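You operate a simulated robot arm through the tools that you are given. There is no shell and no other tool.

You are at the controls of a simulated two-armed robot. One attempt, no reset.

Task
Boil the small pan down to its line on MID.
Fine: then turn it off, stir out the specks, paddle back in the blue pot, cover the pan.

Only the result counts: the job must be done as asked and must still hold three seconds after the hand-in. Knocking over, shifting, dropping, spilling or breaking anything else fails it. Lids that push on must go on centred and level and be pressed home; caps that screw on are set level and turned clockwise until they are tight.

Robot
Two 7-joint arms with fingered hands on one trunk that stands fixed in place. Base frame: the origin is at the foot of the trunk, x ahead of it, y to its left, z up; the work surface is at about z = 860. Readings come in mm, degrees, newtons and seconds.
The left shoulder is at [81, 241, 1567], the right one opposite. With the tool pointing down near the work surface each hand reaches from about 100 to 940 mm from the base axis, measured 20 degrees to its own side. Payload 4.9 kg a hand.
Tool frame (each hand has its own): the origin (TCP) lies between the finger pads and is the grasp point; the fingertips stand 32 mm ahead of it; z points along the fingers, y is the line along which they close. Largest opening 200 mm; the body of the gripper starts 89 mm behind the TCP. The gripper is a hand of 4 fingers: y runs from the thumb to the fingers, the wrist lies at [0, 0, -267] in the tool frame, and closing takes about 1.5 s.
Orientation is that of the tool frame in the base frame, as [roll, pitch, yaw] about the fixed x, y, z axes, in that order (R = Rz(yaw) Ry(pitch) Rx(roll)). With the fingers straight down and closing along the base's y, the tool's x points along the base's -x, its y along +y and its z along -z.

Tools
- The arms move only by the tool jog_arm. It takes "left_plan", "right_plan" or both (then of equal length, played together; a hand with none holds still); each is one flat list of numbers, 7 for each row, row after row: the shift along the tool's x, y, z in m, then the turn, a rotation vector about the tool's x, y, z in degrees, then the closure, from 0 (fully open) to 1 (shut). In form: [x, y, z, ax, ay, az, jaw, x, y, z, ax, ay, az, jaw, ...]. A call has 1 to 20 rows; each row shifts and turns the commanded pose from where the row before left it, along the tool's axes as they then stand. Rows are played at 5 a second. More than 50 mm and 8.6 degrees between two rows, or a gripper value outside its range, and nothing of the call is played. A pose out of reach is approached as far as the arm can. The call stops where the force on the tool passes 40 N (or 10 N more than at its start, if that is more) or the arm is blocked; 0.2 s more then pass. The fingers move at their own pace (about 72 mm/s each) and stop on an object; they squeeze with about 22 N. The grip force told is the motor's: it shows also when the fingers shut on nothing. Time passes only in rows, and 0.2 s behind the last, so rows that do not move let the fingers close. The reply holds the time, the measured pose of the TCP, the force on the tool along the base axes, the opening and the grip force, in the units named above and with some noise, with the torque about the TCP (base axes, N m) and any sound that the robot's microphone picked up.
- Cameras (640 x 400 px; columns grow to the right, rows downward): "scene" is now at [99.3, -30.8, 1723.3]; the picture's right is [-0.33, -0.94, 0.00], its down [-0.68, 0.24, -0.70] and it looks along [0.66, -0.23, -0.72] (base axes); focal length 296 px, centre (320, 200). "left" rides on the left gripper at [-69, -69, -116] in its tool frame; the picture's right is [0.71, -0.71, 0.00], its down [0.54, 0.54, -0.64] and it looks along [0.45, 0.45, 0.77] (tool axes); focal length 226 px, centre (320, 200). "right" rides on the right gripper at [69, -69, -116] in its tool frame; the picture's right is [0.71, 0.71, 0.00], its down [-0.54, 0.54, -0.64] and it looks along [-0.45, 0.45, 0.77] (tool axes); focal length 226 px, centre (320, 200). There is no depth. A picture from a camera that has moved, and an enlarged one, comes with that camera's place and axes in the base frame and with its lens. The place of the scene camera against the robot may be out by one fixed shift of up to 12 mm in any direction.
- snapshot(camera): a new picture of that camera. It takes no simulated time.
- slide_trunk(by): slides the trunk up (or, below 0, down) by that many mm; the arms and the scene camera ride with it, the base frame stays. It gives what a move gives, with no picture.
- preshape(shape, hand): the hand has 4 fingers and takes this shape, open, in about a second: jaw (thumb against the fingers, like two jaws); tri (thumb and two fingers); tip (a fingertip pinch); poke (one finger out to press); point (the index stretched); flat (the hand flat); cup (the hand cupped); fist (a fist). The gripper value then closes the fingers along that shape, each until it touches; the sizes above hold for jaw. It gives what a move gives, with no picture.
- aim_head(pan, tilt): turns the head with the scene camera to pan (to the left, within 86 degrees either way) and tilt (down, from -29 to 69), counted from straight ahead of the robot. It gives what a move gives.
- enlarge(camera, box): a new picture of the part [left, top, right, bottom] of that camera's present view, enlarged. It takes no simulated time.
- close_job(): hands the job in; it is judged then, once.

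Places have to be worked out from the pictures, the camera data and where the tool is seen. Open the grippers and draw the arms clear of the work before you hand the job in, unless the task says otherwise.

The tools are called after "Call:" as name(argument=value, ...) on one line, values as JSON. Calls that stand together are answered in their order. jog_arm: Moves the arms, as the interface text tells. Its arguments: {"type":"object","properties":{"left_plan":{"type":"array"},"right_plan":{"type":"array"}},"required":[]} The other tools are called the same way: slide_trunk (by) slides the trunk up or down; preshape (shape, hand) gives the hand a shape; aim_head (pan, tilt) turns the head that bears the scene camera; snapshot (camera) takes a picture; enlarge (camera, box) takes an enlarged picture of a part of a camera's view; close_job () hands the job in.

At the start:

```text
time: 0.0
left_position: [574.7, 118.4, 1426.0]
left_tool_rot: [-179.9, 0.0, 180.0]
left_force: [-0.3, 0.0, 0.0]
left_wrist_torque: [-0.01, -0.02, 0.01]
left_width: 199.8
left_grip_force: 0.0
left_shape: jaw
right_position: [689.5, -429.5, 1405.8]
right_tool_rot: [-180.0, 0.0, 180.0]
right_force: [-1.0, 0.3, -0.4]
right_wrist_torque: [0.01, 0.0, 0.02]
right_width: 200.1
right_grip_force: 0.0
right_shape: jaw
trunk travel left (down, up): [-475.0, 365.0]
head pan, tilt: [-19.5, 45.9]
```

scene: 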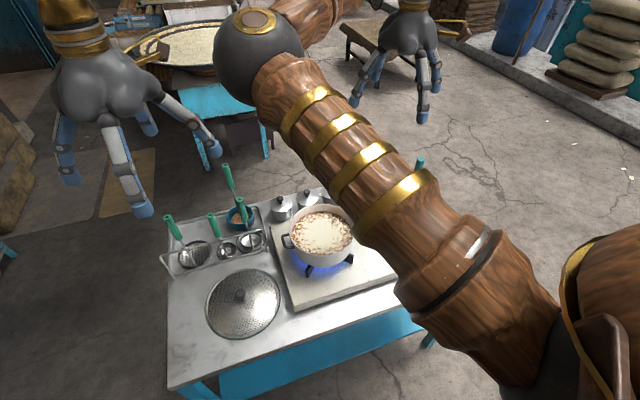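
right: 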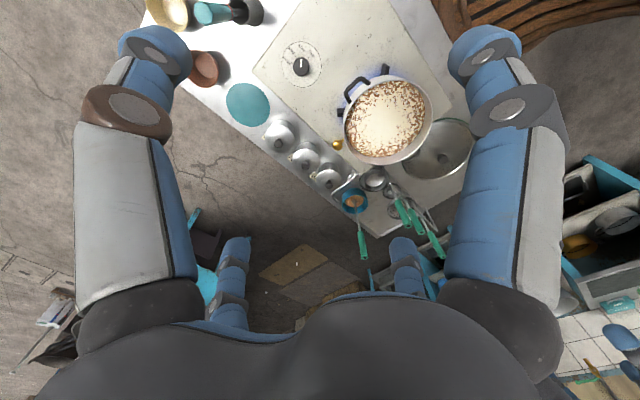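
left: 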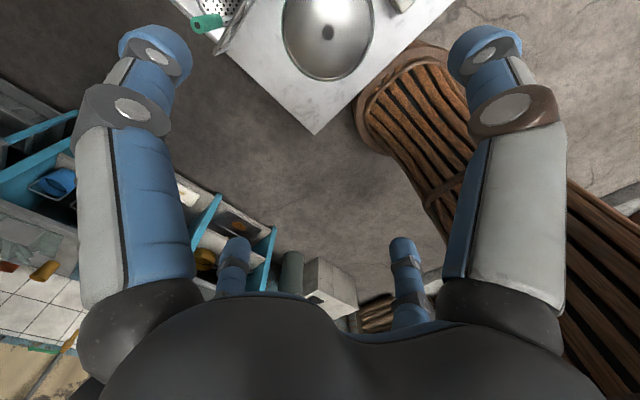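

I see a work table with a pan over a blue flame, a knob, a lid, a blue pot with a paddle in it and other utensils. I'll take closer pictures before moving.

Call:
enlarge(camera="right", box=[220, 0, 480, 270])

Call:
enlarge(camera="right", box=[250, 20, 350, 110])

Call:
enlarge(camera="scene", box=[150, 150, 410, 350])

Call:
enlarge(camera="right", box=[330, 60, 450, 170])

```text
1.48 times, centred on (350, 135) of right
camera zoom: at [620.3, -497.7, 1521.7], right [-0.71, 0.71, 0.0], down [0.54, 0.54, 0.64], along [0.45, 0.45, -0.77], focal length 335 px, centre (276, 296)
```

zoom: 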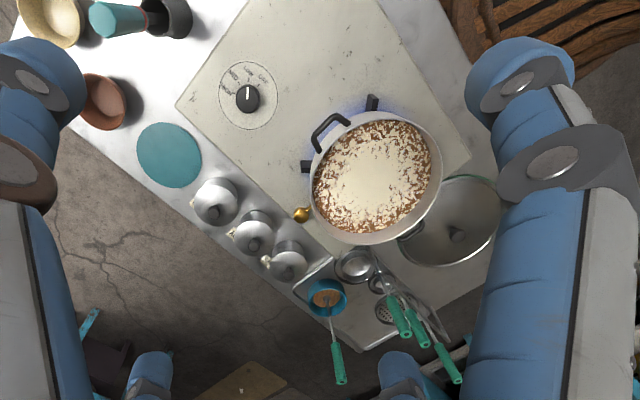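

```text
4.44 times, centred on (300, 65) of right
camera zoom: at [620.3, -497.7, 1521.7], right [-0.71, 0.71, 0.0], down [0.54, 0.54, 0.64], along [0.45, 0.45, -0.77], focal length 1005 px, centre (409, 800)
```

zoom: 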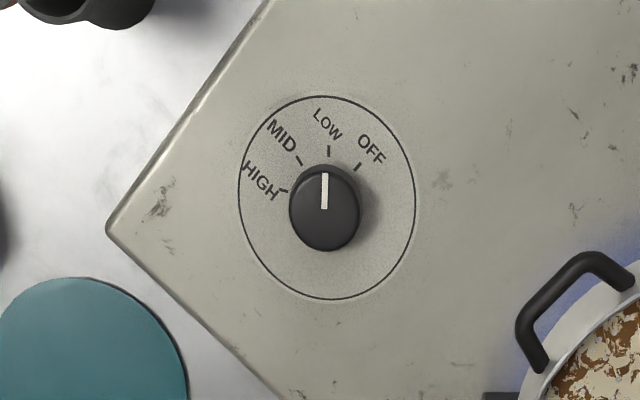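

```text
2.00 times, centred on (280, 250) of scene
camera zoom: at [99.3, -30.8, 1723.3], right [-0.33, -0.94, 0.0], down [-0.68, 0.24, -0.7], along [0.66, -0.23, -0.72], focal length 591 px, centre (400, 100)
```

zoom: 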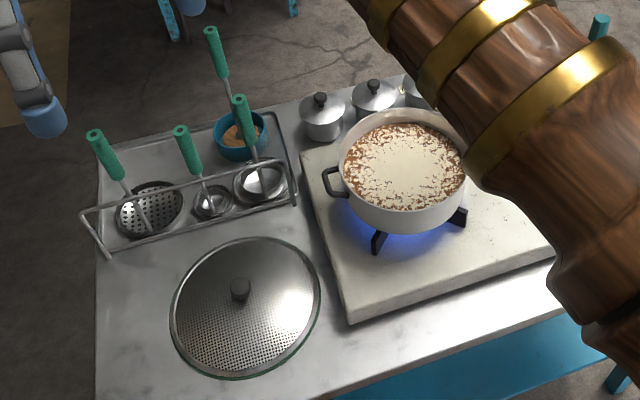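

```text
3.64 times, centred on (390, 115) of right
camera zoom: at [620.3, -497.7, 1521.7], right [-0.71, 0.71, 0.0], down [0.54, 0.54, 0.64], along [0.45, 0.45, -0.77], focal length 822 px, centre (66, 509)
```

zoom: 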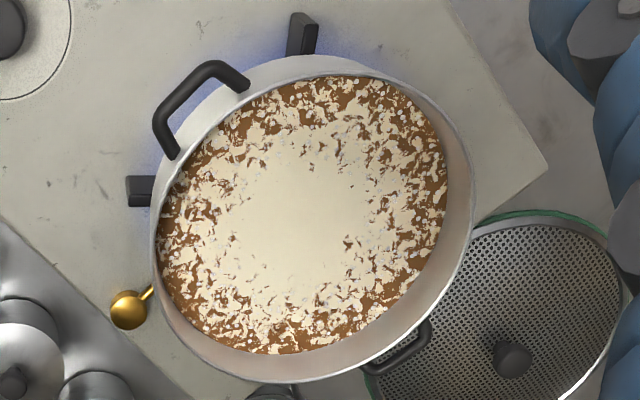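

The knob points at LOW; MID is about 45° counter-clockwise from above, by my estimate at x≈724, y≈-458. I'll bring the right hand down above the knob (well clear) to get a second view and fix heights by parallax.

Call:
jog_arm(right_plan=[-0.0058, -0.0047, 0.045, 0, 0, 0, 0, -0.0058, -0.0047, 0.045, 0, 0, 0, 0, -0.0058, -0.0047, 0.045, 0, 0, 0, 0, -0.0058, -0.0047, 0.045, 0, 0, 0, 0, -0.0058, -0.0047, 0.045, 0, 0, 0, 0])

Call:
snapshot(camera="right")

Call:
snapshot(camera="scene")

```text
time: 1.2
left_position: [577.0, 117.4, 1426.5]
left_tool_rot: [180.0, -0.1, -180.0]
left_force: [0.4, -0.7, -0.3]
left_wrist_torque: [0.02, 0.01, 0.0]
left_width: 200.1
left_grip_force: 0.1
left_shape: jaw
right_position: [717.8, -454.8, 1178.1]
right_tool_rot: [180.0, 0.0, 179.8]
right_force: [0.3, -0.2, -0.3]
right_wrist_torque: [-0.01, 0.07, 0.05]
right_width: 199.9
right_grip_force: 0.2
right_shape: jaw
trunk travel left (down, up): [-475.0, 365.0]
head pan, tilt: [-19.5, 45.9]
```

```text
taken
camera right: at [649.0, -521.9, 1294.2], right [-0.71, 0.71, 0.0], down [0.54, 0.54, 0.64], along [0.45, 0.45, -0.77], focal length 226 px, centre (320, 200)
```

right: 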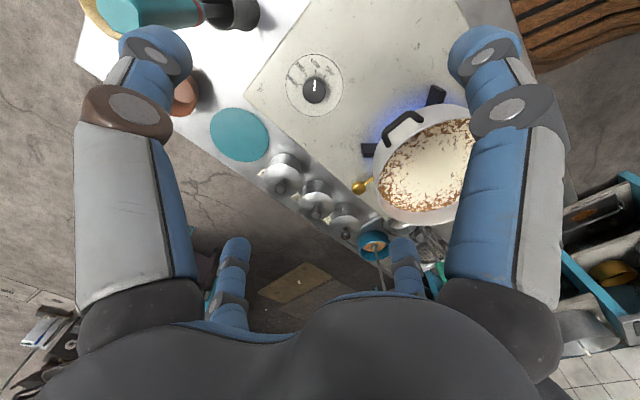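

```text
taken
camera scene: at [101.2, -32.1, 1723.2], right [-0.33, -0.94, 0.0], down [-0.68, 0.24, -0.69], along [0.65, -0.23, -0.72], focal length 296 px, centre (320, 200)
```

scene: 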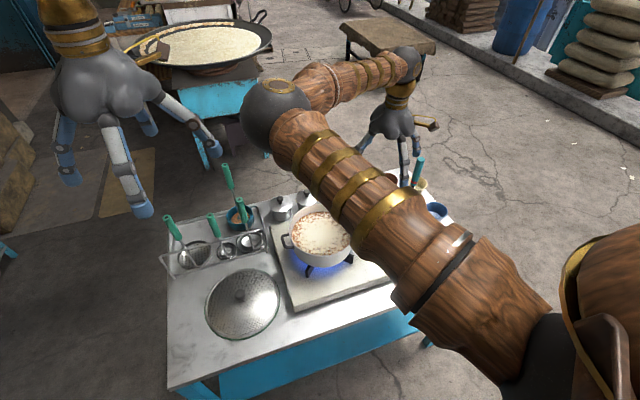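

Two views triangulate the knob at about (730, -455), with top around z≈875. I'll go lower over it with the fingers partly closed, and look again.

Call:
jog_arm(right_plan=[-0.003, 0, 0.035, 0, 0, 0, 0.6, -0.003, 0, 0.035, 0, 0, 0, 0.6, -0.003, 0, 0.035, 0, 0, 0, 0.6, -0.003, 0, 0.035, 0, 0, 0, 0.6, 0, 0, 0, 0, 0, 0, 0.6])

Call:
snapshot(camera="right")

Call:
snapshot(camera="scene")

```text
time: 2.4
left_position: [576.1, 117.9, 1426.2]
left_tool_rot: [179.9, 0.0, -180.0]
left_force: [0.6, -0.3, -0.1]
left_wrist_torque: [0.01, -0.02, 0.02]
left_width: 200.1
left_grip_force: 0.0
left_shape: jaw
right_position: [730.7, -451.5, 1038.2]
right_tool_rot: [180.0, 0.1, 179.9]
right_force: [0.2, 0.4, 0.3]
right_wrist_torque: [0.0, 0.01, -0.02]
right_width: 80.3
right_grip_force: 0.1
right_shape: jaw
trunk travel left (down, up): [-475.0, 365.0]
head pan, tilt: [-19.5, 45.9]
```

```text
taken
camera right: at [660.6, -520.5, 1155.1], right [-0.71, 0.71, 0.0], down [0.54, 0.54, 0.64], along [0.45, 0.45, -0.77], focal length 226 px, centre (320, 200)
```

right: 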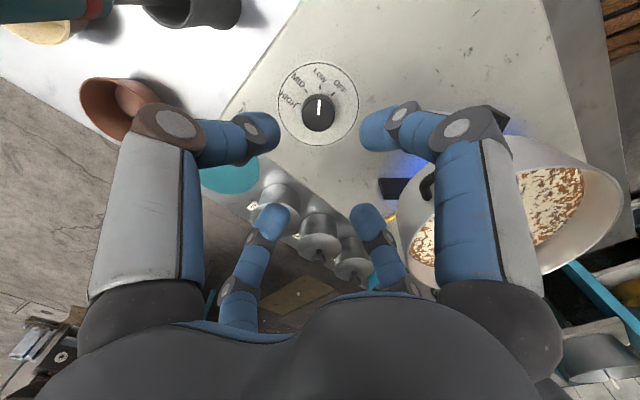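

```text
taken
camera scene: at [99.6, -30.9, 1723.2], right [-0.33, -0.94, 0.0], down [-0.68, 0.24, -0.7], along [0.66, -0.23, -0.72], focal length 296 px, centre (320, 200)
```

scene: 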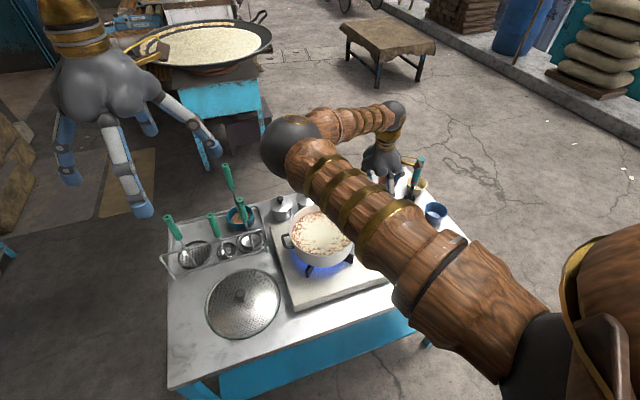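

Triangulation gives the knob top at about (729.5, -454.5, 870). I descend to just above it and check.

Call:
jog_arm(right_plan=[0.0, -0.001, 0.04, 0, 0, 0, 0.65, 0.0, -0.001, 0.04, 0, 0, 0, 0.65, 0.0, -0.001, 0.03, 0, 0, 0, 0.65, 0, 0, 0, 0, 0, 0, 0.65])

Call:
snapshot(camera="right")

Call:
enlarge(camera="scene", box=[320, 120, 480, 220])

```text
time: 3.4
left_position: [574.8, 118.7, 1427.0]
left_tool_rot: [-180.0, 0.1, -180.0]
left_force: [-0.3, -0.8, -0.3]
left_wrist_torque: [-0.03, 0.01, 0.03]
left_width: 199.8
left_grip_force: 0.1
left_shape: jaw
right_position: [729.6, -456.1, 930.1]
right_tool_rot: [179.9, 0.0, -179.9]
right_force: [0.1, 0.4, -0.9]
right_wrist_torque: [0.01, -0.02, -0.02]
right_width: 70.7
right_grip_force: 0.1
right_shape: jaw
trunk travel left (down, up): [-475.0, 365.0]
head pan, tilt: [-19.5, 45.9]
```

```text
taken
camera right: at [660.2, -523.8, 1047.2], right [-0.71, 0.71, 0.0], down [0.54, 0.54, 0.64], along [0.46, 0.45, -0.77], focal length 226 px, centre (320, 200)
```

right: 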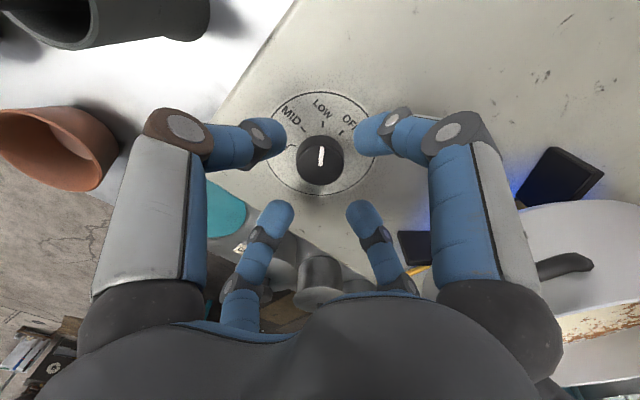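

```text
4.00 times, centred on (400, 170) of scene
camera zoom: at [99.1, -30.5, 1723.3], right [-0.33, -0.94, 0.0], down [-0.68, 0.24, -0.7], along [0.66, -0.23, -0.72], focal length 1182 px, centre (0, 320)
```

zoom: 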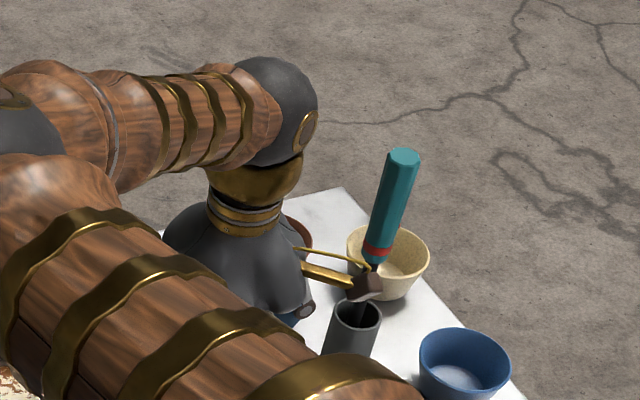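

There is a dark cylinder with a tool close to the thumb side of my hand (about y≈-600). I zoom in to check clearance before going lower.

Call:
enlarge(camera="scene", box=[380, 140, 460, 220])

Call:
enlarge(camera="right", box=[0, 0, 320, 200])

```text
5.00 times, centred on (420, 180) of scene
camera zoom: at [99.1, -30.5, 1723.3], right [-0.33, -0.94, 0.0], down [-0.68, 0.24, -0.7], along [0.66, -0.23, -0.72], focal length 1477 px, centre (-180, 300)
```

zoom: 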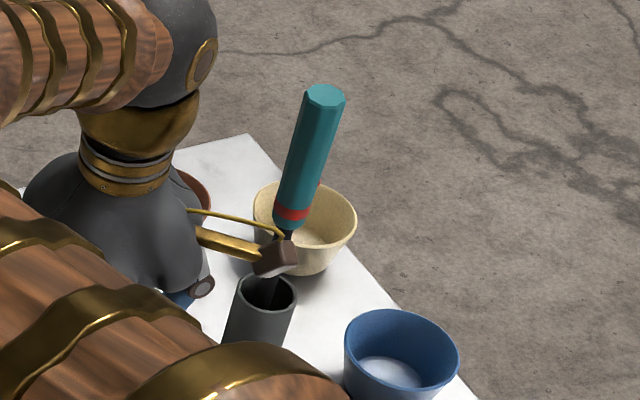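

```text
2.00 times, centred on (160, 100) of right
camera zoom: at [660.2, -523.8, 1047.2], right [-0.71, 0.71, 0.0], down [0.54, 0.54, 0.64], along [0.46, 0.45, -0.77], focal length 452 px, centre (640, 400)
```

zoom: 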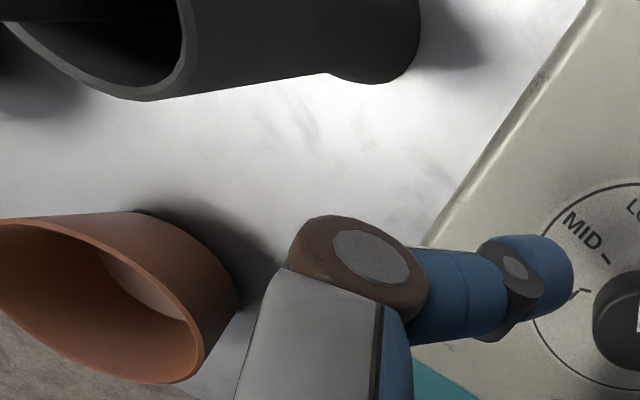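

The brown block is just the hand camera's mount, clear of that tool. To keep the final orientation clear, I pre-rotate the hand +45° (clockwise from above) at this height so that the turn to MID ends at the present orientation.

Call:
jog_arm(right_plan=[0, 0, 0, 0, 0, 7.5, 0.65, 0, 0, 0, 0, 0, 7.5, 0.65, 0, 0, 0, 0, 0, 7.5, 0.65, 0, 0, 0, 0, 0, 7.5, 0.65, 0, 0, 0, 0, 0, 7.5, 0.65, 0, 0, 0, 0, 0, 7.5, 0.65])

Call:
snapshot(camera="right")

Call:
snapshot(camera="scene")

```text
time: 4.8
left_position: [574.0, 118.3, 1426.4]
left_tool_rot: [180.0, 0.0, 180.0]
left_force: [0.2, -0.8, 0.7]
left_wrist_torque: [0.02, 0.03, -0.02]
left_width: 200.0
left_grip_force: 0.1
left_shape: jaw
right_position: [729.3, -456.4, 929.8]
right_tool_rot: [-179.9, 0.0, 134.9]
right_force: [0.0, -0.1, 0.4]
right_wrist_torque: [0.04, 0.0, 0.0]
right_width: 70.4
right_grip_force: 0.0
right_shape: jaw
trunk travel left (down, up): [-475.0, 365.0]
head pan, tilt: [-19.5, 45.9]
```

```text
taken
camera right: at [631.9, -455.1, 1046.9], right [0.0, 1.0, 0.0], down [0.77, 0.0, 0.64], along [0.64, 0.0, -0.77], focal length 226 px, centre (320, 200)
```

right: 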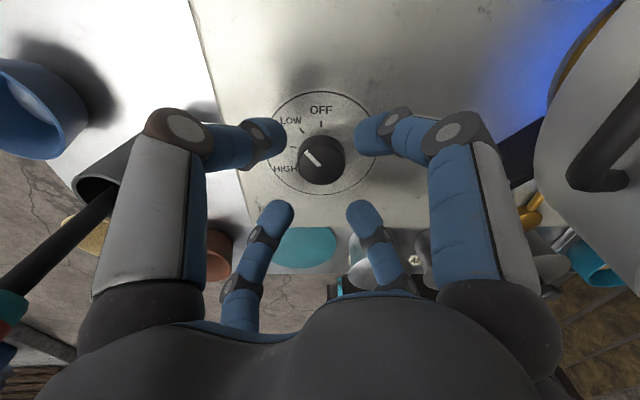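

```text
taken
camera scene: at [99.4, -30.8, 1723.2], right [-0.33, -0.94, 0.0], down [-0.68, 0.24, -0.7], along [0.66, -0.23, -0.72], focal length 296 px, centre (320, 200)
```

scene: 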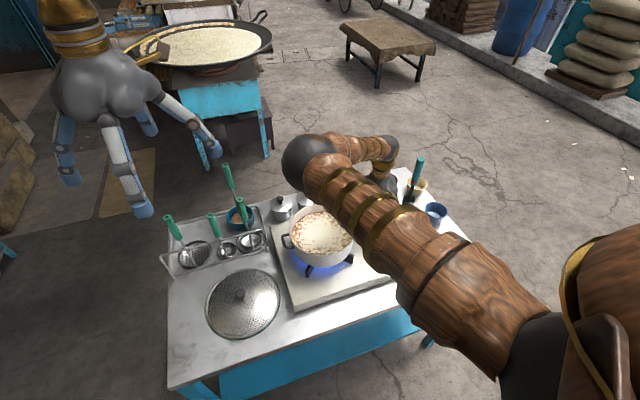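

The view is now aligned (OFF toward the robot, MID at -y). The knob sits right under the TCP at (731,-454), so I'll descend 40 mm and close on it gently.

Call:
jog_arm(right_plan=[0.0007, 0.002, 0.014, 0, 0, 0, 0.65, 0, 0, 0.014, 0, 0, 0, 0.65, 0, 0, 0.012, 0, 0, 0, 0.65, 0, 0, 0, 0, 0, 0, 0.65])

Call:
snapshot(camera="right")

```text
time: 5.8
left_position: [572.7, 119.4, 1426.6]
left_tool_rot: [-179.9, 0.1, 180.0]
left_force: [-0.2, 0.1, -0.5]
left_wrist_torque: [0.01, 0.02, -0.03]
left_width: 199.7
left_grip_force: 0.1
left_shape: jaw
right_position: [729.3, -454.6, 892.8]
right_tool_rot: [-179.9, 0.2, 134.9]
right_force: [-1.2, 0.1, 21.4]
right_wrist_torque: [-0.02, 0.08, -0.12]
right_width: 71.2
right_grip_force: 0.1
right_shape: jaw
trunk travel left (down, up): [-475.0, 365.0]
head pan, tilt: [-19.5, 45.9]
```

```text
taken
camera right: at [631.8, -453.1, 1009.4], right [0.0, 1.0, 0.0], down [0.76, 0.0, 0.64], along [0.64, 0.0, -0.76], focal length 226 px, centre (320, 200)
```

right: 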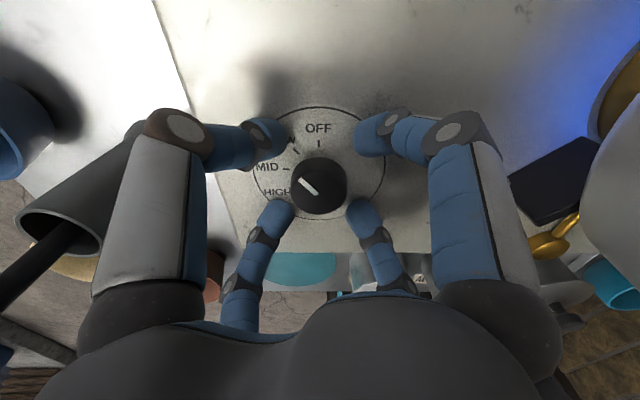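

Force of 21 N up: the fingertips touch the stove top (about z≈860). I'll raise 4 mm and close on the knob.

Call:
jog_arm(right_plan=[0, 0, -0.005, 0, 0, 0, 0.65, 0, 0, 0, 0, 0, 0, 0.8, 0, 0, 0, 0, 0, 0, 0.9, 0, 0, 0, 0, 0, 0, 0.9, 0, 0, 0, 0, 0, 0, 0.9])

Call:
snapshot(camera="right")

```text
time: 7.0
left_position: [574.7, 118.7, 1426.2]
left_tool_rot: [180.0, -0.1, 179.9]
left_force: [-0.1, -0.7, 0.0]
left_wrist_torque: [0.0, 0.0, 0.03]
left_width: 200.0
left_grip_force: 0.1
left_shape: jaw
right_position: [728.3, -454.9, 895.0]
right_tool_rot: [-180.0, -0.1, 134.9]
right_force: [-10.4, 2.2, -7.2]
right_wrist_torque: [0.04, 0.29, 0.02]
right_width: 38.9
right_grip_force: 21.9
right_shape: jaw
trunk travel left (down, up): [-475.0, 365.0]
head pan, tilt: [-19.5, 45.9]
```

```text
taken
camera right: at [631.3, -454.2, 1011.0], right [0.0, 1.0, 0.0], down [0.77, 0.0, 0.64], along [0.64, 0.0, -0.77], focal length 226 px, centre (320, 200)
```

right: 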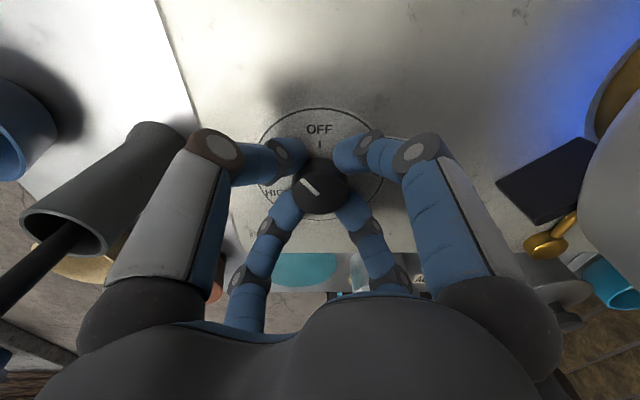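

Knob gripped at 39 mm. I turn it 45° counter-clockwise (negative about tool z) toward MID.

Call:
jog_arm(right_plan=[0, 0, 0, 0, 0, -7.5, 0.9, 0, 0, 0, 0, 0, -7.5, 0.9, 0, 0, 0, 0, 0, -7.5, 0.9, 0, 0, 0, 0, 0, -7.5, 0.9, 0, 0, 0, 0, 0, -7.5, 0.9, 0, 0, 0, 0, 0, -7.5, 0.9])

Call:
snapshot(camera="right")

```text
time: 8.4
left_position: [574.3, 116.1, 1426.1]
left_tool_rot: [179.9, 0.1, 180.0]
left_force: [0.3, 0.1, 0.0]
left_wrist_torque: [0.02, -0.02, -0.01]
left_width: 200.1
left_grip_force: 0.0
left_shape: jaw
right_position: [729.8, -456.3, 894.1]
right_tool_rot: [180.0, 0.1, 180.0]
right_force: [-17.0, -2.0, -11.4]
right_wrist_torque: [-0.05, 0.56, 0.0]
right_width: 38.4
right_grip_force: 21.6
right_shape: jaw
trunk travel left (down, up): [-475.0, 365.0]
head pan, tilt: [-19.5, 45.9]
```

```text
taken
camera right: at [660.9, -524.5, 1011.1], right [-0.71, 0.71, 0.0], down [0.54, 0.54, 0.64], along [0.45, 0.46, -0.77], focal length 226 px, centre (320, 200)
```

right: 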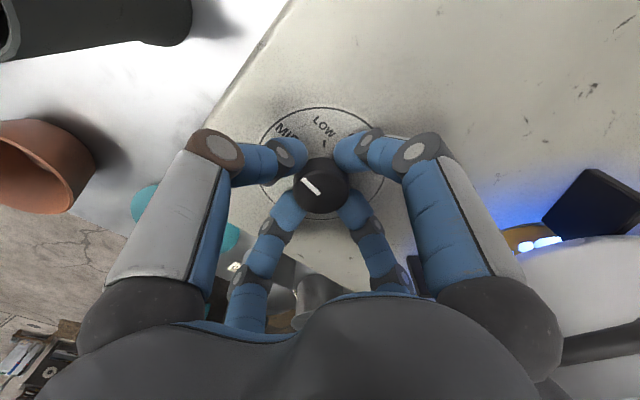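

The knob followed. I'll open, rise and check where the pointer stands, and look at the pan.

Call:
jog_arm(right_plan=[0, 0, 0, 0, 0, 0, 0.65, 0, 0, 0, 0, 0, 0, 0.65, 0, 0, -0.03, 0, 0, 0, 0.65, 0, 0, -0.04, 0, 0, 0, 0.65, 0, 0, -0.04, 0, 0, 0, 0.65])

Call:
enlarge(camera="right", box=[240, 40, 400, 140])

Call:
enlarge(camera="scene", box=[260, 190, 380, 290])

```text
time: 9.6
left_position: [575.2, 119.7, 1426.6]
left_tool_rot: [-180.0, 0.0, 179.9]
left_force: [0.2, 0.4, -0.4]
left_wrist_torque: [-0.02, 0.02, -0.02]
left_width: 199.9
left_grip_force: 0.0
left_shape: jaw
right_position: [730.4, -455.1, 1004.1]
right_tool_rot: [-180.0, 0.1, 179.9]
right_force: [-0.6, 0.6, 0.5]
right_wrist_torque: [0.0, 0.0, 0.0]
right_width: 69.7
right_grip_force: 0.1
right_shape: jaw
trunk travel left (down, up): [-475.0, 365.0]
head pan, tilt: [-19.5, 45.9]
```

```text
4.00 times, centred on (320, 90) of right
camera zoom: at [661.8, -522.3, 1121.4], right [-0.71, 0.71, 0.0], down [0.54, 0.54, 0.64], along [0.45, 0.45, -0.77], focal length 904 px, centre (320, 640)
```

zoom: 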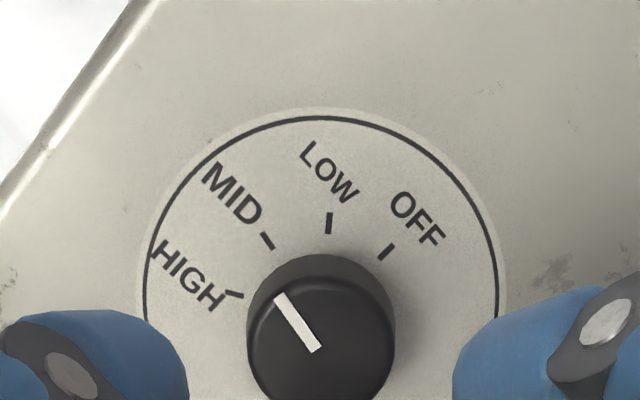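

```text
4.00 times, centred on (320, 240) of scene
camera zoom: at [98.8, -29.8, 1723.2], right [-0.33, -0.94, 0.0], down [-0.68, 0.24, -0.7], along [0.66, -0.23, -0.72], focal length 1182 px, centre (320, 40)
```

zoom: 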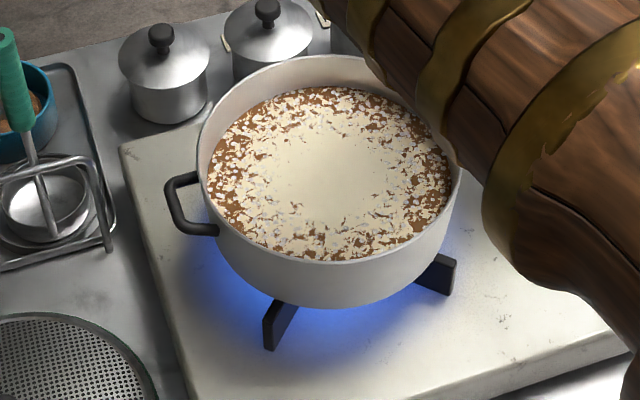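

The pointer is parallel to the MID tick (≈258° vs 260° by calculation), so MID is set. Now I enlarge the pan strongly to find the line inside.

Call:
enlarge(camera="scene", box=[285, 200, 335, 232])

Call:
enlarge(camera="scene", box=[280, 195, 360, 275])

Call:
snapshot(camera="left")

```text
12.50 times, centred on (310, 216) of scene
camera zoom: at [98.8, -29.8, 1723.2], right [-0.33, -0.94, 0.0], down [-0.68, 0.24, -0.7], along [0.66, -0.23, -0.72], focal length 3693 px, centre (445, 0)
```

zoom: 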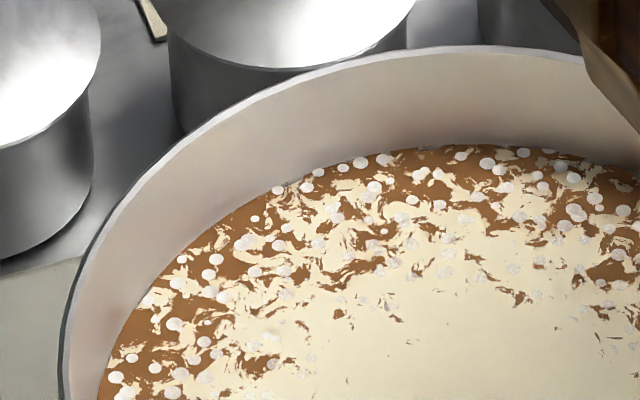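

```text
5.00 times, centred on (320, 235) of scene
camera zoom: at [98.8, -29.8, 1723.2], right [-0.33, -0.94, 0.0], down [-0.68, 0.24, -0.7], along [0.66, -0.23, -0.72], focal length 1477 px, centre (320, 25)
```

zoom: 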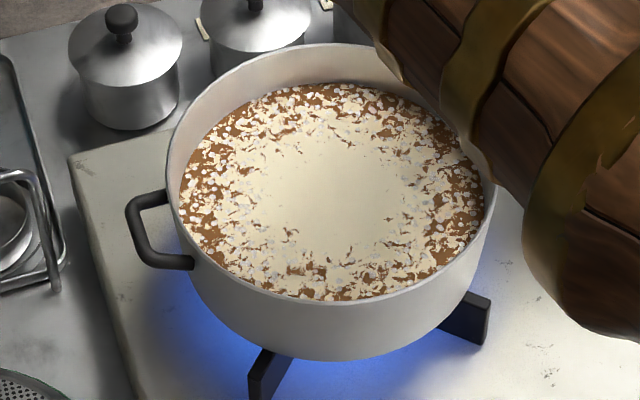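

```text
taken
camera left: at [643.1, 51.0, 1542.4], right [-0.71, -0.71, 0.0], down [-0.54, 0.54, 0.64], along [-0.45, 0.45, -0.77], focal length 226 px, centre (320, 200)
```

left: 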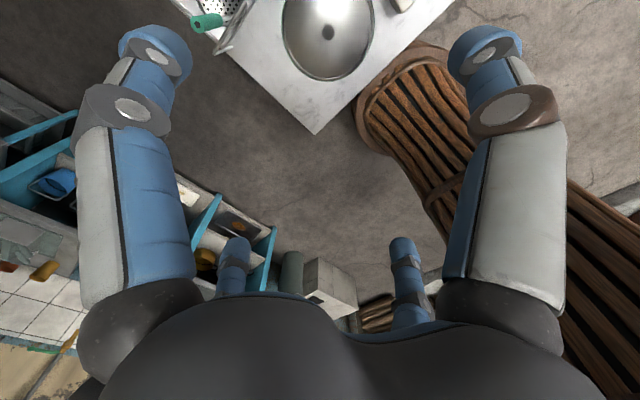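

The line is still below the surface. While it boils, I study the blue pot, the paddle and the rack.

Call:
enlarge(camera="scene", box=[150, 155, 280, 280])

Call:
enlarge(camera="scene", box=[205, 155, 275, 235])

Call:
enlarge(camera="scene", box=[190, 255, 300, 350])

```text
3.20 times, centred on (215, 218) of scene
camera zoom: at [98.8, -29.8, 1723.2], right [-0.33, -0.94, 0.0], down [-0.68, 0.24, -0.7], along [0.66, -0.23, -0.72], focal length 946 px, centre (656, 144)
```

zoom: 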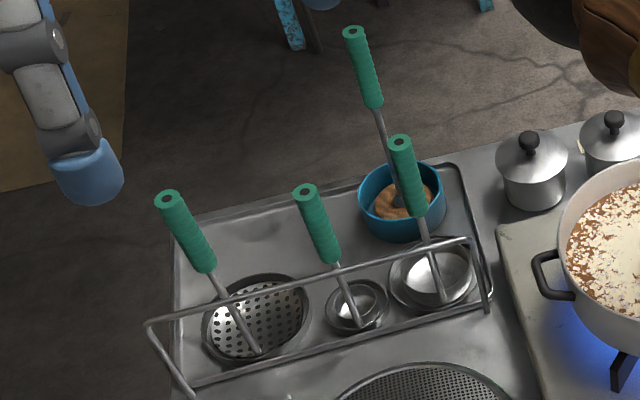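

```text
5.00 times, centred on (240, 195) of scene
camera zoom: at [98.8, -29.8, 1723.2], right [-0.33, -0.94, 0.0], down [-0.68, 0.24, -0.7], along [0.66, -0.23, -0.72], focal length 1477 px, centre (720, 225)
```

zoom: 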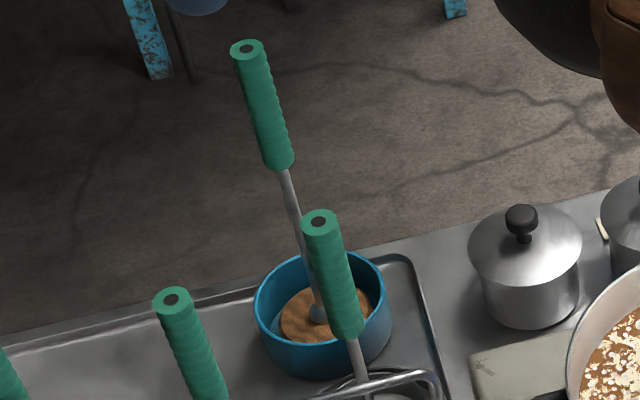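

```text
4.21 times, centred on (245, 302) of scene
camera zoom: at [98.8, -29.8, 1723.2], right [-0.33, -0.94, 0.0], down [-0.68, 0.24, -0.7], along [0.66, -0.23, -0.72], focal length 1244 px, centre (636, -232)
```

zoom: 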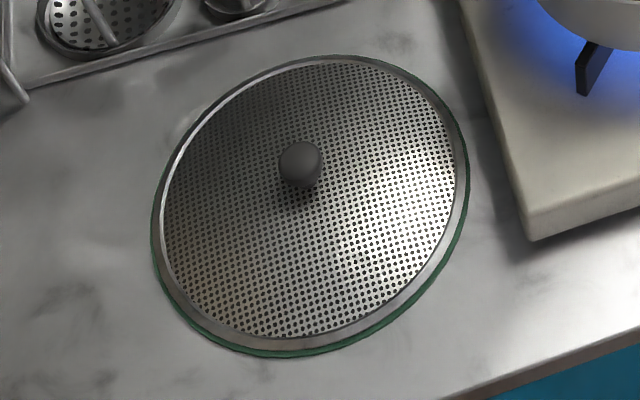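

Combining views, heights reconcile as: table ≈ 820, stove slab 860, pan rim ≈ 990 at about (648,-240), lid knob ≈ (590,64,850), paddle vertical at about (938,12) with handle z ≈ 985–1092. While it boils, I move the left hand toward a point above the paddle for a closer look.

Call:
jog_arm(left_plan=[-0.0361, -0.0109, 0.0218, 0, 0, 0, 0.3, -0.0361, -0.0109, 0.0218, 0, 0, 0, 0.3, -0.0361, -0.0109, 0.0218, 0, 0, 0, 0.3, -0.0361, -0.0109, 0.0218, 0, 0, 0, 0.3, -0.0361, -0.0109, 0.0218, 0, 0, 0, 0.5, -0.0361, -0.0109, 0.0218, 0, 0, 0, 0.5, -0.0361, -0.0109, 0.0218, 0, 0, 0, 0.5, -0.0361, -0.0109, 0.0218, 0, 0, 0, 0.5])

Call:
snapshot(camera="left")

Call:
snapshot(camera="scene")

Call:
enlarge(camera="scene", box=[285, 200, 335, 232])

```text
time: 11.4
left_position: [865.5, 30.4, 1251.9]
left_tool_rot: [179.9, 0.0, 179.9]
left_force: [1.4, 0.0, -0.7]
left_wrist_torque: [0.01, 0.04, -0.06]
left_width: 100.1
left_grip_force: 0.1
left_shape: jaw
right_position: [732.6, -455.1, 1000.3]
right_tool_rot: [179.8, -0.2, 180.0]
right_force: [0.2, 0.4, 0.2]
right_wrist_torque: [0.03, 0.06, 0.03]
right_width: 69.8
right_grip_force: 0.1
right_shape: jaw
trunk travel left (down, up): [-475.0, 365.0]
head pan, tilt: [-19.5, 45.9]
```

```text
taken
camera left: at [934.3, -39.3, 1368.0], right [-0.71, -0.71, 0.0], down [-0.54, 0.54, 0.65], along [-0.46, 0.46, -0.76], focal length 226 px, centre (320, 200)
```

left: 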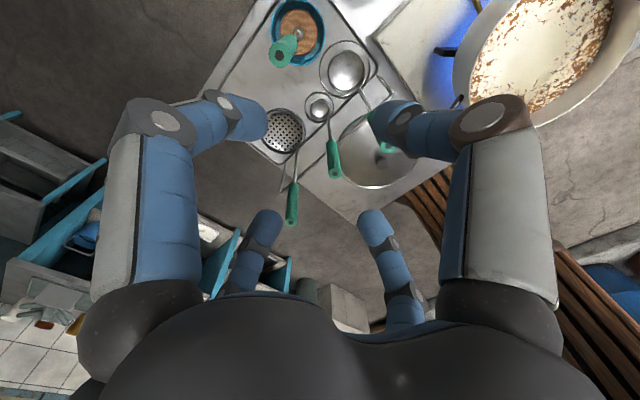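

```text
taken
camera scene: at [101.9, -33.7, 1723.0], right [-0.33, -0.94, 0.0], down [-0.68, 0.24, -0.69], along [0.65, -0.23, -0.72], focal length 296 px, centre (320, 200)
```

scene: 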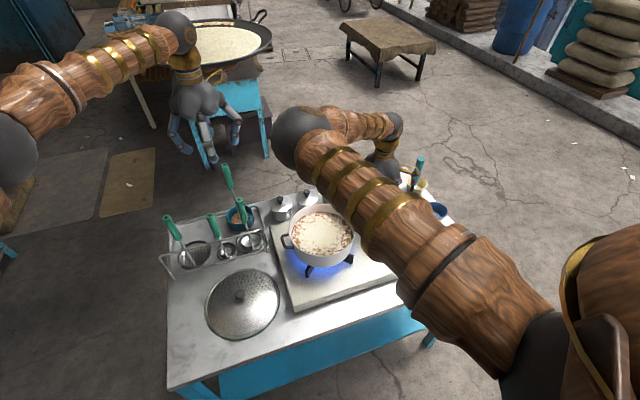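

```text
12.50 times, centred on (310, 216) of scene
camera zoom: at [101.9, -33.7, 1723.0], right [-0.33, -0.94, 0.0], down [-0.68, 0.24, -0.69], along [0.65, -0.23, -0.72], focal length 3693 px, centre (445, 0)
```

zoom: 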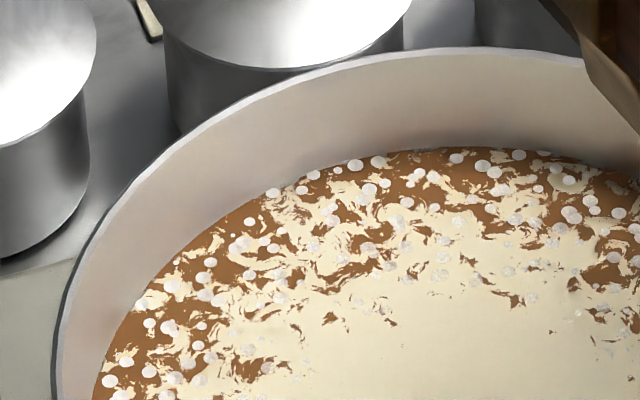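

The left camera confirms the paddle stands upright at about (941, 10), handle top z≈1093; the liquid has just started dropping. I move the left hand directly above the handle.

Call:
jog_arm(left_plan=[-0.0252, -0.0067, 0.015, 0, 0, 0, 0.5, -0.0252, -0.0067, 0.015, 0, 0, 0, 0.6, -0.0252, -0.0067, 0.015, 0, 0, 0, 0.6, 0, 0, 0.015, 0, 0, 0, 0.6, 0, 0, 0, 0, 0, 0, 0.6])

Call:
snapshot(camera="left")

Call:
enlarge(camera="scene", box=[285, 200, 335, 232])

Call:
enlarge(camera="scene", box=[170, 80, 270, 260])

```text
time: 12.6
left_position: [915.5, 15.7, 1194.9]
left_tool_rot: [179.9, 0.0, 179.9]
left_force: [0.0, -0.6, -0.4]
left_wrist_torque: [0.02, 0.02, 0.02]
left_width: 80.3
left_grip_force: 0.1
left_shape: jaw
left hand out of reach, approached as far as the arm can: row 3
right_position: [730.9, -456.7, 1000.6]
right_tool_rot: [179.9, 0.0, 179.9]
right_force: [-0.4, 0.1, -0.6]
right_wrist_torque: [0.04, 0.05, -0.03]
right_width: 69.8
right_grip_force: 0.1
right_shape: jaw
trunk travel left (down, up): [-475.0, 365.0]
head pan, tilt: [-19.5, 45.9]
```

```text
taken
camera left: at [983.6, -54.6, 1310.3], right [-0.71, -0.71, 0.0], down [-0.54, 0.54, 0.64], along [-0.45, 0.46, -0.76], focal length 226 px, centre (320, 200)
```

left: 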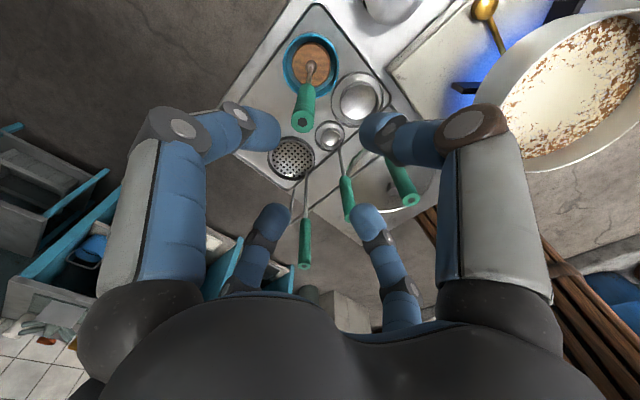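

```text
12.50 times, centred on (310, 216) of scene
camera zoom: at [100.1, -34.2, 1723.1], right [-0.33, -0.94, 0.0], down [-0.68, 0.24, -0.69], along [0.66, -0.23, -0.72], focal length 3693 px, centre (445, 0)
```

zoom: 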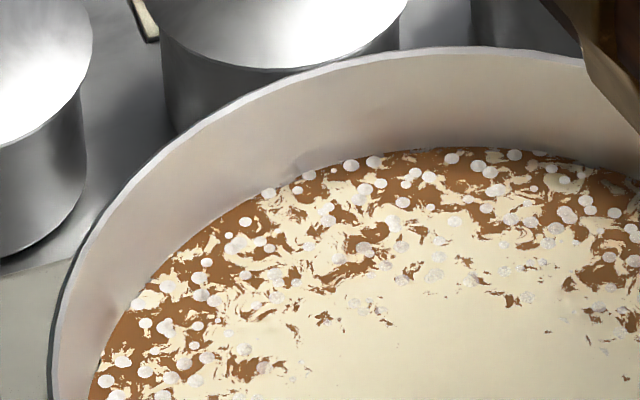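

```text
2.22 times, centred on (220, 170) of scene
camera zoom: at [100.1, -34.2, 1723.1], right [-0.33, -0.94, 0.0], down [-0.68, 0.24, -0.69], along [0.66, -0.23, -0.72], focal length 657 px, centre (542, 267)
```

zoom: 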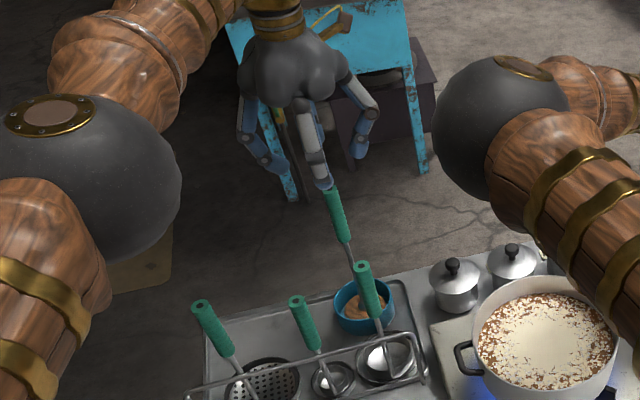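

Straight-down is just out of reach there, so I'll tilt the left hand 25° (wrist back toward the robot) in place, which brings the handle within reach.

Call:
jog_arm(left_plan=[0, 0, 0, 0, -6.25, 0, 0.6, 0, 0, 0, 0, -6.25, 0, 0.6, 0, 0, 0, 0, -6.25, 0, 0.6, 0, 0, 0, 0, -6.25, 0, 0.6, 0, 0, 0, 0, 0, 0, 0.6])

Call:
snapshot(camera="left")

Call:
enlarge(camera="scene", box=[285, 200, 335, 232])

Call:
enlarge(camera="scene", box=[170, 80, 270, 260])

```text
time: 13.8
left_position: [913.7, 18.8, 1195.7]
left_tool_rot: [-179.9, 24.9, -180.0]
left_force: [-1.1, 0.2, 0.6]
left_wrist_torque: [0.01, -0.01, 0.01]
left_width: 80.0
left_grip_force: 0.1
left_shape: jaw
right_position: [731.3, -453.9, 1004.1]
right_tool_rot: [-180.0, -0.1, 180.0]
right_force: [-0.4, 0.4, -0.6]
right_wrist_torque: [0.02, 0.03, -0.03]
right_width: 70.0
right_grip_force: 0.1
right_shape: jaw
trunk travel left (down, up): [-475.0, 365.0]
head pan, tilt: [-19.5, 45.9]
```

```text
taken
camera left: at [927.0, -50.1, 1329.9], right [-0.64, -0.71, -0.3], down [-0.76, 0.54, 0.35], along [-0.09, 0.45, -0.89], focal length 226 px, centre (320, 200)
```

left: 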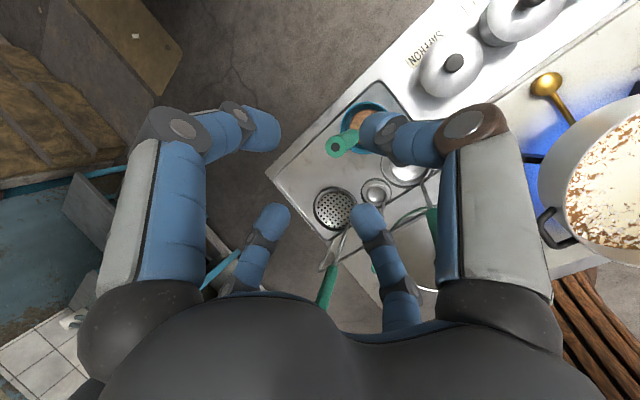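

```text
12.50 times, centred on (310, 216) of scene
camera zoom: at [99.5, -31.1, 1723.2], right [-0.33, -0.94, 0.0], down [-0.68, 0.24, -0.7], along [0.66, -0.23, -0.72], focal length 3693 px, centre (445, 0)
```

zoom: 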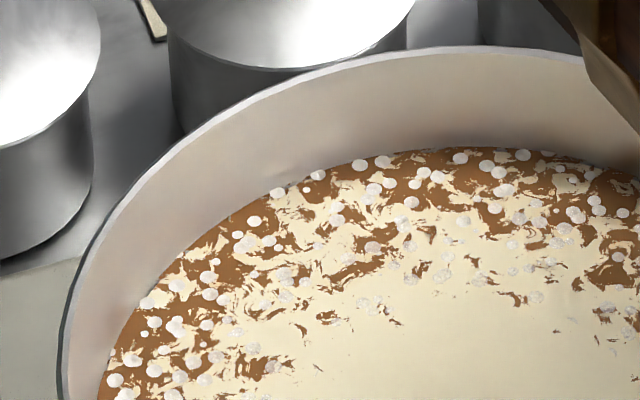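

```text
2.22 times, centred on (220, 170) of scene
camera zoom: at [99.5, -31.1, 1723.2], right [-0.33, -0.94, 0.0], down [-0.68, 0.24, -0.7], along [0.66, -0.23, -0.72], focal length 657 px, centre (542, 267)
```

zoom: 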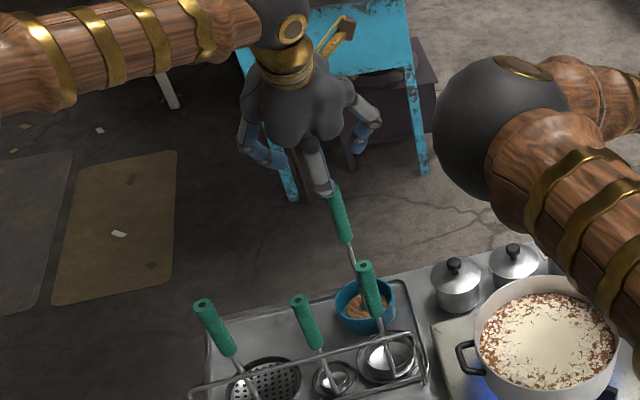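

The tilt worked with the hand at (914,19,1196). The handle top shows at about (938,13,1100); I move so the fingers frame it, then check before lowering.

Call:
jog_arm(left_plan=[-0.0058, -0.007, 0.0468, 0, 0, 0, 0.6, 0.0112, 0, 0.0242, 0, 0, 0, 0.6, 0, 0, 0, 0, 0, 0, 0.6])

Call:
snapshot(camera="left")

Call:
enlarge(camera="scene", box=[190, 100, 270, 260])

```text
time: 14.6
left_position: [937.5, 10.9, 1129.7]
left_tool_rot: [179.9, 25.2, 180.0]
left_force: [-0.6, 0.3, 0.6]
left_wrist_torque: [0.02, -0.03, 0.02]
left_width: 80.0
left_grip_force: 0.0
left_shape: jaw
right_position: [729.5, -455.2, 1005.5]
right_tool_rot: [-180.0, 0.0, 179.9]
right_force: [0.2, -0.2, 0.1]
right_wrist_torque: [-0.01, 0.01, -0.01]
right_width: 69.6
right_grip_force: 0.0
right_shape: jaw
trunk travel left (down, up): [-475.0, 365.0]
head pan, tilt: [-19.5, 45.9]
```

```text
taken
camera left: at [951.0, -57.0, 1264.3], right [-0.64, -0.71, -0.3], down [-0.76, 0.54, 0.35], along [-0.09, 0.45, -0.89], focal length 226 px, centre (320, 200)
```

left: 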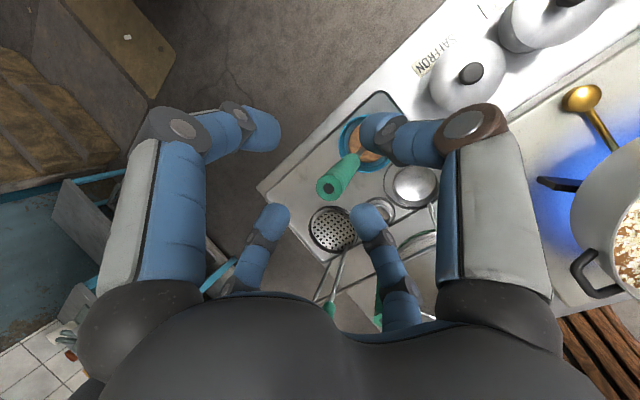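

```text
2.50 times, centred on (230, 180) of scene
camera zoom: at [97.6, -30.9, 1723.4], right [-0.33, -0.94, 0.0], down [-0.68, 0.24, -0.7], along [0.66, -0.23, -0.72], focal length 739 px, centre (545, 250)
```

zoom: 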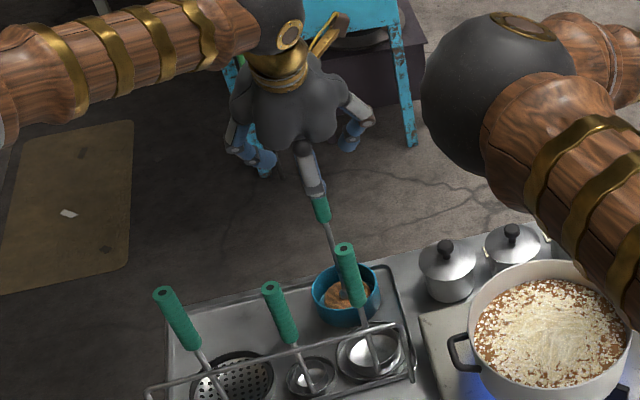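

Handle is centred between the fingers. Lowering 65 mm around it and checking once more before closing.

Call:
jog_arm(left_plan=[0.0091, 0.0005, 0.0196, 0, 0, 0, 0.6, 0.0091, 0, 0.0196, 0, 0, 0, 0.6, 0.0091, 0, 0.0196, 0, 0, 0, 0.6, 0, 0, 0, 0, 0, 0, 0.6])

Call:
snapshot(camera="left")

Call:
enlarge(camera="scene", box=[190, 100, 270, 260])

Call:
enlarge(camera="scene", box=[285, 200, 335, 232])

```text
time: 15.6
left_position: [939.2, 11.7, 1062.5]
left_tool_rot: [-180.0, 25.1, -179.9]
left_force: [0.3, 0.8, -0.8]
left_wrist_torque: [-0.01, -0.02, 0.0]
left_width: 80.2
left_grip_force: 0.1
left_shape: jaw
right_position: [731.8, -455.6, 1004.6]
right_tool_rot: [-180.0, 0.0, 180.0]
right_force: [-0.2, 0.8, 0.1]
right_wrist_torque: [-0.03, 0.03, -0.02]
right_width: 69.7
right_grip_force: 0.1
right_shape: jaw
trunk travel left (down, up): [-475.0, 365.0]
head pan, tilt: [-19.5, 45.9]
```

```text
taken
camera left: at [952.1, -56.9, 1197.8], right [-0.64, -0.71, -0.3], down [-0.76, 0.54, 0.35], along [-0.09, 0.45, -0.89], focal length 226 px, centre (320, 200)
```

left: 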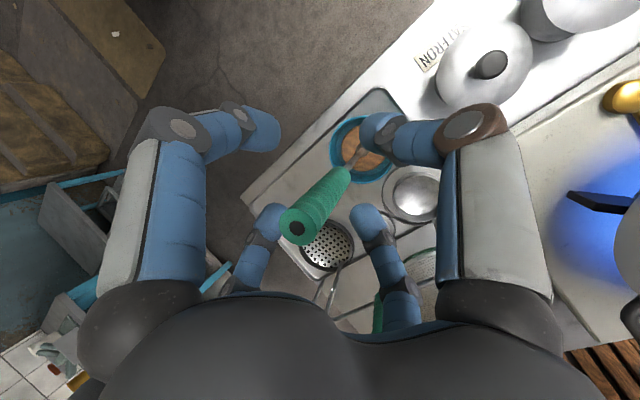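

```text
2.50 times, centred on (230, 180) of scene
camera zoom: at [99.6, -30.9, 1723.2], right [-0.33, -0.94, 0.0], down [-0.68, 0.24, -0.7], along [0.66, -0.23, -0.72], focal length 739 px, centre (545, 250)
```

zoom: 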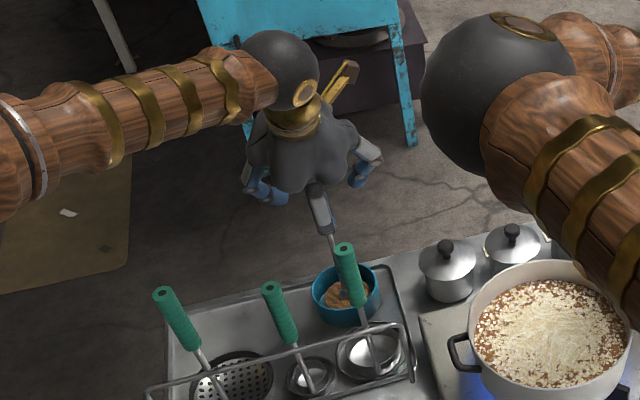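

```text
12.50 times, centred on (310, 216) of scene
camera zoom: at [99.6, -30.9, 1723.2], right [-0.33, -0.94, 0.0], down [-0.68, 0.24, -0.7], along [0.66, -0.23, -0.72], focal length 3693 px, centre (445, 0)
```

zoom: 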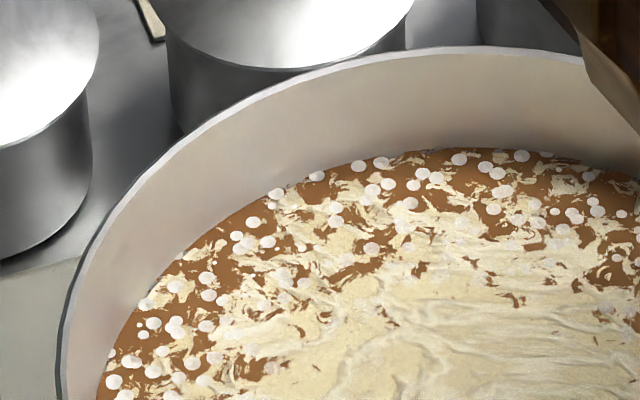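

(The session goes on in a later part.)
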